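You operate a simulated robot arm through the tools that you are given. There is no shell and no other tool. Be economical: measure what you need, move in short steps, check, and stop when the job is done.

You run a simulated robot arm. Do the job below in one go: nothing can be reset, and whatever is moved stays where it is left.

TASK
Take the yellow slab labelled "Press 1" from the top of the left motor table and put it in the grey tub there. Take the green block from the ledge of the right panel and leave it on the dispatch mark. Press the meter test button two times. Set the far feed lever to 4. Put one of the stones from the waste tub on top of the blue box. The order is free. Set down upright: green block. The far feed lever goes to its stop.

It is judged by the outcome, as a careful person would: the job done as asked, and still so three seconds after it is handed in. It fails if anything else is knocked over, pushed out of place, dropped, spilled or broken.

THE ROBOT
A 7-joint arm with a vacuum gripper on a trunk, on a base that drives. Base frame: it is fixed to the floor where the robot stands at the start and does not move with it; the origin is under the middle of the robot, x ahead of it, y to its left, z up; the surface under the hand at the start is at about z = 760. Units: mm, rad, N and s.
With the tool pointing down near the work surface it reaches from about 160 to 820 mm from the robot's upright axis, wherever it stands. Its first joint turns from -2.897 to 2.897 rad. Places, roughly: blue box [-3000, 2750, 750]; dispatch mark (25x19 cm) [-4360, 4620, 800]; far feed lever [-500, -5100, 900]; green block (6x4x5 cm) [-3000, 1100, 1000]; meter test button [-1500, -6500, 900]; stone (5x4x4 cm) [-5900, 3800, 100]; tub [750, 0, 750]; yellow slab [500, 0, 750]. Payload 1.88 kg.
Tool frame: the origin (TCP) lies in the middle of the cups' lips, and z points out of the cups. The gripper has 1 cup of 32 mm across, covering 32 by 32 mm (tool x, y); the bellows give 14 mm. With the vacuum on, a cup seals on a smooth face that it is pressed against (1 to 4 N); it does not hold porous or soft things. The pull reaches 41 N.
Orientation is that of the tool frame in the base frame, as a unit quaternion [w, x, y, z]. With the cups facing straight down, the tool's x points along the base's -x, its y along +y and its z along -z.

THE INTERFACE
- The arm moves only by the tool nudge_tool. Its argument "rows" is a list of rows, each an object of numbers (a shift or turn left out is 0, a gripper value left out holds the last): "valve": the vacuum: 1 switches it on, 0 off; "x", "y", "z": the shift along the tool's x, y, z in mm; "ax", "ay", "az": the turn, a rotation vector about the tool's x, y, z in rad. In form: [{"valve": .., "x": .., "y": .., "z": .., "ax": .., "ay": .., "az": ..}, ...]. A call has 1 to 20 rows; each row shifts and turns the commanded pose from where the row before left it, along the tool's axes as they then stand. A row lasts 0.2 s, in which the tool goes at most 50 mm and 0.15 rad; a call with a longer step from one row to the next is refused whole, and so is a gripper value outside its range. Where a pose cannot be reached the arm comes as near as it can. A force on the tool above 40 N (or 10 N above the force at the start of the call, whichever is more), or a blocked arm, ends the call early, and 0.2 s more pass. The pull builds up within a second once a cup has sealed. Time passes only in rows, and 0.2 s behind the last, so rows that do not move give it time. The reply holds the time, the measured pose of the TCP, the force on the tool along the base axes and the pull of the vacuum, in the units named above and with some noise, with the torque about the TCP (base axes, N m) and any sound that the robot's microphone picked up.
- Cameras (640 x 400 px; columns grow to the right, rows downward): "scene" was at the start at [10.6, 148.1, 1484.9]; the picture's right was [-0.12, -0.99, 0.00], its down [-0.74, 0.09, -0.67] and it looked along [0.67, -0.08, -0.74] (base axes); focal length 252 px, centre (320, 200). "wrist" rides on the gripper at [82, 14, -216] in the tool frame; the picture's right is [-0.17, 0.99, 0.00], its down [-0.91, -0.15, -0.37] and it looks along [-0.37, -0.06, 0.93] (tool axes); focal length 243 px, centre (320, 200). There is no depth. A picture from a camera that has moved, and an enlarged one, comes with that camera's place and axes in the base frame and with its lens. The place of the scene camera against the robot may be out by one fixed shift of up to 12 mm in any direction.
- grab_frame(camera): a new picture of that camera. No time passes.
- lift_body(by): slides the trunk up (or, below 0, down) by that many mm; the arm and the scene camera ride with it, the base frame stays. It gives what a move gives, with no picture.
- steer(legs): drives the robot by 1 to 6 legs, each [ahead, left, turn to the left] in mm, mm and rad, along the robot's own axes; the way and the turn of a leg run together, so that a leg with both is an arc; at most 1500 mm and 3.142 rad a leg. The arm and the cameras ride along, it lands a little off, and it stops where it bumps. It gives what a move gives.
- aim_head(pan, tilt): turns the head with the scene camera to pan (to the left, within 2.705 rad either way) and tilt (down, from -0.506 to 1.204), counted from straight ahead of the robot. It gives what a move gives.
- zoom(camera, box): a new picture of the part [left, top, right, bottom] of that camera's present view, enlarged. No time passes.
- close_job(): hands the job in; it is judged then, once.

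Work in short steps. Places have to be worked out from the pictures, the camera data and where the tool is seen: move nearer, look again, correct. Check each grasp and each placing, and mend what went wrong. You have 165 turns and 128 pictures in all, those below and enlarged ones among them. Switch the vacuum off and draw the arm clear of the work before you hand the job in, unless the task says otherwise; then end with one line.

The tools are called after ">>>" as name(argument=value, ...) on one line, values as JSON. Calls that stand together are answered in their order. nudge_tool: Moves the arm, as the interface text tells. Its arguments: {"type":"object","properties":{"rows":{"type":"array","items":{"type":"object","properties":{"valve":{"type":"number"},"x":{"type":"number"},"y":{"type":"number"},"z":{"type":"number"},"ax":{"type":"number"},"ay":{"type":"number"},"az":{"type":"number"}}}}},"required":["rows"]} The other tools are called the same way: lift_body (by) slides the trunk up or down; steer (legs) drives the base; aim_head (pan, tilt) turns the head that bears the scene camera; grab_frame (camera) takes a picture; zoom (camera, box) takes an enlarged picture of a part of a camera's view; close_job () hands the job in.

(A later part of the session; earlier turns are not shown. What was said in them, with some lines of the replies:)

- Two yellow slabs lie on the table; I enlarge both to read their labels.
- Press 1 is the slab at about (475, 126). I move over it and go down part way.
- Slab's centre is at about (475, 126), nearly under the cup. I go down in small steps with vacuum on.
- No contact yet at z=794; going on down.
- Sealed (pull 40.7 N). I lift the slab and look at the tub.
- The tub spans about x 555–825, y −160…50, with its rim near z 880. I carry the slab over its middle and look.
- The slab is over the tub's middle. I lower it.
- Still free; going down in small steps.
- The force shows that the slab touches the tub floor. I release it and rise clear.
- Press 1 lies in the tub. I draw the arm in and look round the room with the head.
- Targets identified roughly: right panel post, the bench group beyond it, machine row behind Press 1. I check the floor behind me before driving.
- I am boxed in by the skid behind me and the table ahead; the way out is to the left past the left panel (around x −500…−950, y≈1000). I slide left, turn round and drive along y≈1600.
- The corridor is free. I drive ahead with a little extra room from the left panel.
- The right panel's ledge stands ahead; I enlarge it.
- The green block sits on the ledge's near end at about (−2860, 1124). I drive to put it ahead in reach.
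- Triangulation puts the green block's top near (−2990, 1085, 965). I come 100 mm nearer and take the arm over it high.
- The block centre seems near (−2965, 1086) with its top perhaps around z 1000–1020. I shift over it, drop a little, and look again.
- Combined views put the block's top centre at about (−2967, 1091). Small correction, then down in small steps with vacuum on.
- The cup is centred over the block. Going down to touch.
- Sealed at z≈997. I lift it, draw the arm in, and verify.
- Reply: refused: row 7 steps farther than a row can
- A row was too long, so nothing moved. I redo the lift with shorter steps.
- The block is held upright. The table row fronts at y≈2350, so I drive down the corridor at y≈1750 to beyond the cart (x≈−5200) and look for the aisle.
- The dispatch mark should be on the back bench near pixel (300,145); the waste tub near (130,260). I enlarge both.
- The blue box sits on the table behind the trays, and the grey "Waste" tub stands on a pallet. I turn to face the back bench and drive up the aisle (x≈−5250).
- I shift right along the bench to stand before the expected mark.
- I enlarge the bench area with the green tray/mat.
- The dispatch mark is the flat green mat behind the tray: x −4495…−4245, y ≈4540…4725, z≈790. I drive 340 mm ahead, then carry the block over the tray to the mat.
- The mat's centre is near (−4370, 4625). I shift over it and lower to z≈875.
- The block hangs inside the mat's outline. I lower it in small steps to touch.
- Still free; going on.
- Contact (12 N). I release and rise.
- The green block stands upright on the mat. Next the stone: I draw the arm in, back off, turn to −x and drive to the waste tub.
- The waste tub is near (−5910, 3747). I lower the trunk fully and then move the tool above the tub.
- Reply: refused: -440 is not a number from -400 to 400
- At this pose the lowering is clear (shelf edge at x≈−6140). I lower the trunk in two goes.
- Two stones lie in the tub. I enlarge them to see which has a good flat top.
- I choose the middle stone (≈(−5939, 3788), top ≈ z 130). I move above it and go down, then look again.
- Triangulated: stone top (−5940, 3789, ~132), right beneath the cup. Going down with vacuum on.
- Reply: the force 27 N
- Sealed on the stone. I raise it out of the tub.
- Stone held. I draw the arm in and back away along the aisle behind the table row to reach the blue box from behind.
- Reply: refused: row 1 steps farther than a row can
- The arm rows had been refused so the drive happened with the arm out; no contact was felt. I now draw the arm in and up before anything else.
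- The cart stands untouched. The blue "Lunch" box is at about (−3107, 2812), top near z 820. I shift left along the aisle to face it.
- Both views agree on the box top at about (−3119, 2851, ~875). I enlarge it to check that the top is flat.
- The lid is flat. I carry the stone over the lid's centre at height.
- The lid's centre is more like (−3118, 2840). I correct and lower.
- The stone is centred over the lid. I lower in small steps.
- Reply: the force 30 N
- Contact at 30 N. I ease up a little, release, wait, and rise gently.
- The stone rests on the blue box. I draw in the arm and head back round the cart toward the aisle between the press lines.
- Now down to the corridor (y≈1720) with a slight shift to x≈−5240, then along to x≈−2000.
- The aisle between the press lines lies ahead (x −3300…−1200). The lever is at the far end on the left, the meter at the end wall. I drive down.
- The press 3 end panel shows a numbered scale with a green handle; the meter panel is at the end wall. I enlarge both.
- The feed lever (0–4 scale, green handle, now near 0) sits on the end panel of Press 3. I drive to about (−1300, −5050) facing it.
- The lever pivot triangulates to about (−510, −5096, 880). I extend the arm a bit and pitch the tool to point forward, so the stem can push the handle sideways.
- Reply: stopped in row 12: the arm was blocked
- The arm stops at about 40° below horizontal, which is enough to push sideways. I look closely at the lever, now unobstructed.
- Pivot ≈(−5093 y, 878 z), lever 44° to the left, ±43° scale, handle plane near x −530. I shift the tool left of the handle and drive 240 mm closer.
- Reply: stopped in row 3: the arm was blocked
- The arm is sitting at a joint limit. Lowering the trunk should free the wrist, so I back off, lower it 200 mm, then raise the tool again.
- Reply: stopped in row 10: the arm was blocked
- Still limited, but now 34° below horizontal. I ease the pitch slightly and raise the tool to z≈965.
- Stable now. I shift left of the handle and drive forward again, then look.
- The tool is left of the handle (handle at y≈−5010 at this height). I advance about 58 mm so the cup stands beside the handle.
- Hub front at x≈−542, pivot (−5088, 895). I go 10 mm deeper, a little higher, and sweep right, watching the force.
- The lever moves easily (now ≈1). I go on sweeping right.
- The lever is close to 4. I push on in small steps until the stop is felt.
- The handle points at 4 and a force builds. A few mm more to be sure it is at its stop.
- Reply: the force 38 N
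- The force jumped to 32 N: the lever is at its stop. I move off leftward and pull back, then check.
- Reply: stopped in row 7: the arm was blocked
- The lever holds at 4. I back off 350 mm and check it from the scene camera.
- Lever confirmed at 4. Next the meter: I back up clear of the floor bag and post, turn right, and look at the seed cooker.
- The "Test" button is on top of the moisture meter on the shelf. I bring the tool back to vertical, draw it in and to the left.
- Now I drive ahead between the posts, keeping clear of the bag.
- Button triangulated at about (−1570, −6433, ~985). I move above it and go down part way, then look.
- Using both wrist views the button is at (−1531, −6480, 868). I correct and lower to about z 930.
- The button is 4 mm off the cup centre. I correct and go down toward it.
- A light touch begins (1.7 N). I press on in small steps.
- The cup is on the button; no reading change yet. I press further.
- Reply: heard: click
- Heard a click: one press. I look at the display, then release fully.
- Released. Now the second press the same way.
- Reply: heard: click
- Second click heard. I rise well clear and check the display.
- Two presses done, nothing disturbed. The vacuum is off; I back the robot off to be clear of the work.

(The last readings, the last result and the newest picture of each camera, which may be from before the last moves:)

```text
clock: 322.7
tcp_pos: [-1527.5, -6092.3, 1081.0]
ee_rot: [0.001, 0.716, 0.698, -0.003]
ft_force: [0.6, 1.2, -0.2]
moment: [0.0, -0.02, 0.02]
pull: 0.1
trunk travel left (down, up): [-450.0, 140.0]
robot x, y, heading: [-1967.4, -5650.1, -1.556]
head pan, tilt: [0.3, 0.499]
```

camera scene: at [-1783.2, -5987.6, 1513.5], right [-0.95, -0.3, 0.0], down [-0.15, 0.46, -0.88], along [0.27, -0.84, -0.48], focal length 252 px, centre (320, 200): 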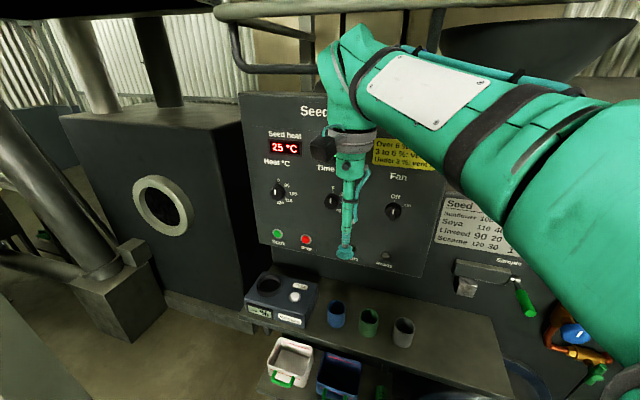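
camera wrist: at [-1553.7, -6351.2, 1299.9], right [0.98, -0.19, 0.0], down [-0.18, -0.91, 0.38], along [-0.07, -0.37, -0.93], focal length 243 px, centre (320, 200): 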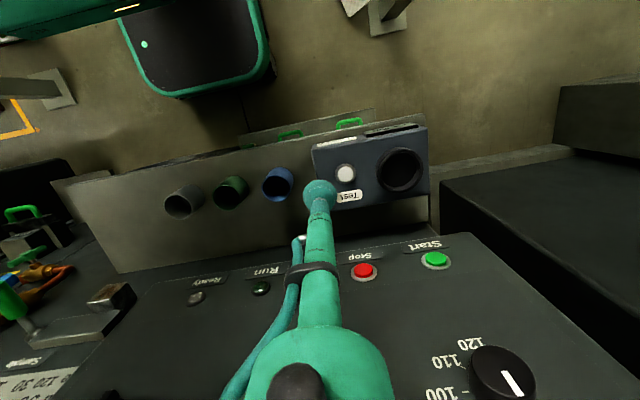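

All five parts are done and the arm is clear, so I hand the job in.

>>> close_job()

```text
The job is handed in.
```

All five tasks are done and the job is handed in: "Press 1" slab in the grey tub, green block upright on the dispatch mark, meter test button pressed twice (two clicks heard; the display stayed at "-- %"), far feed lever at its stop on 4, and a stone on the blue box.
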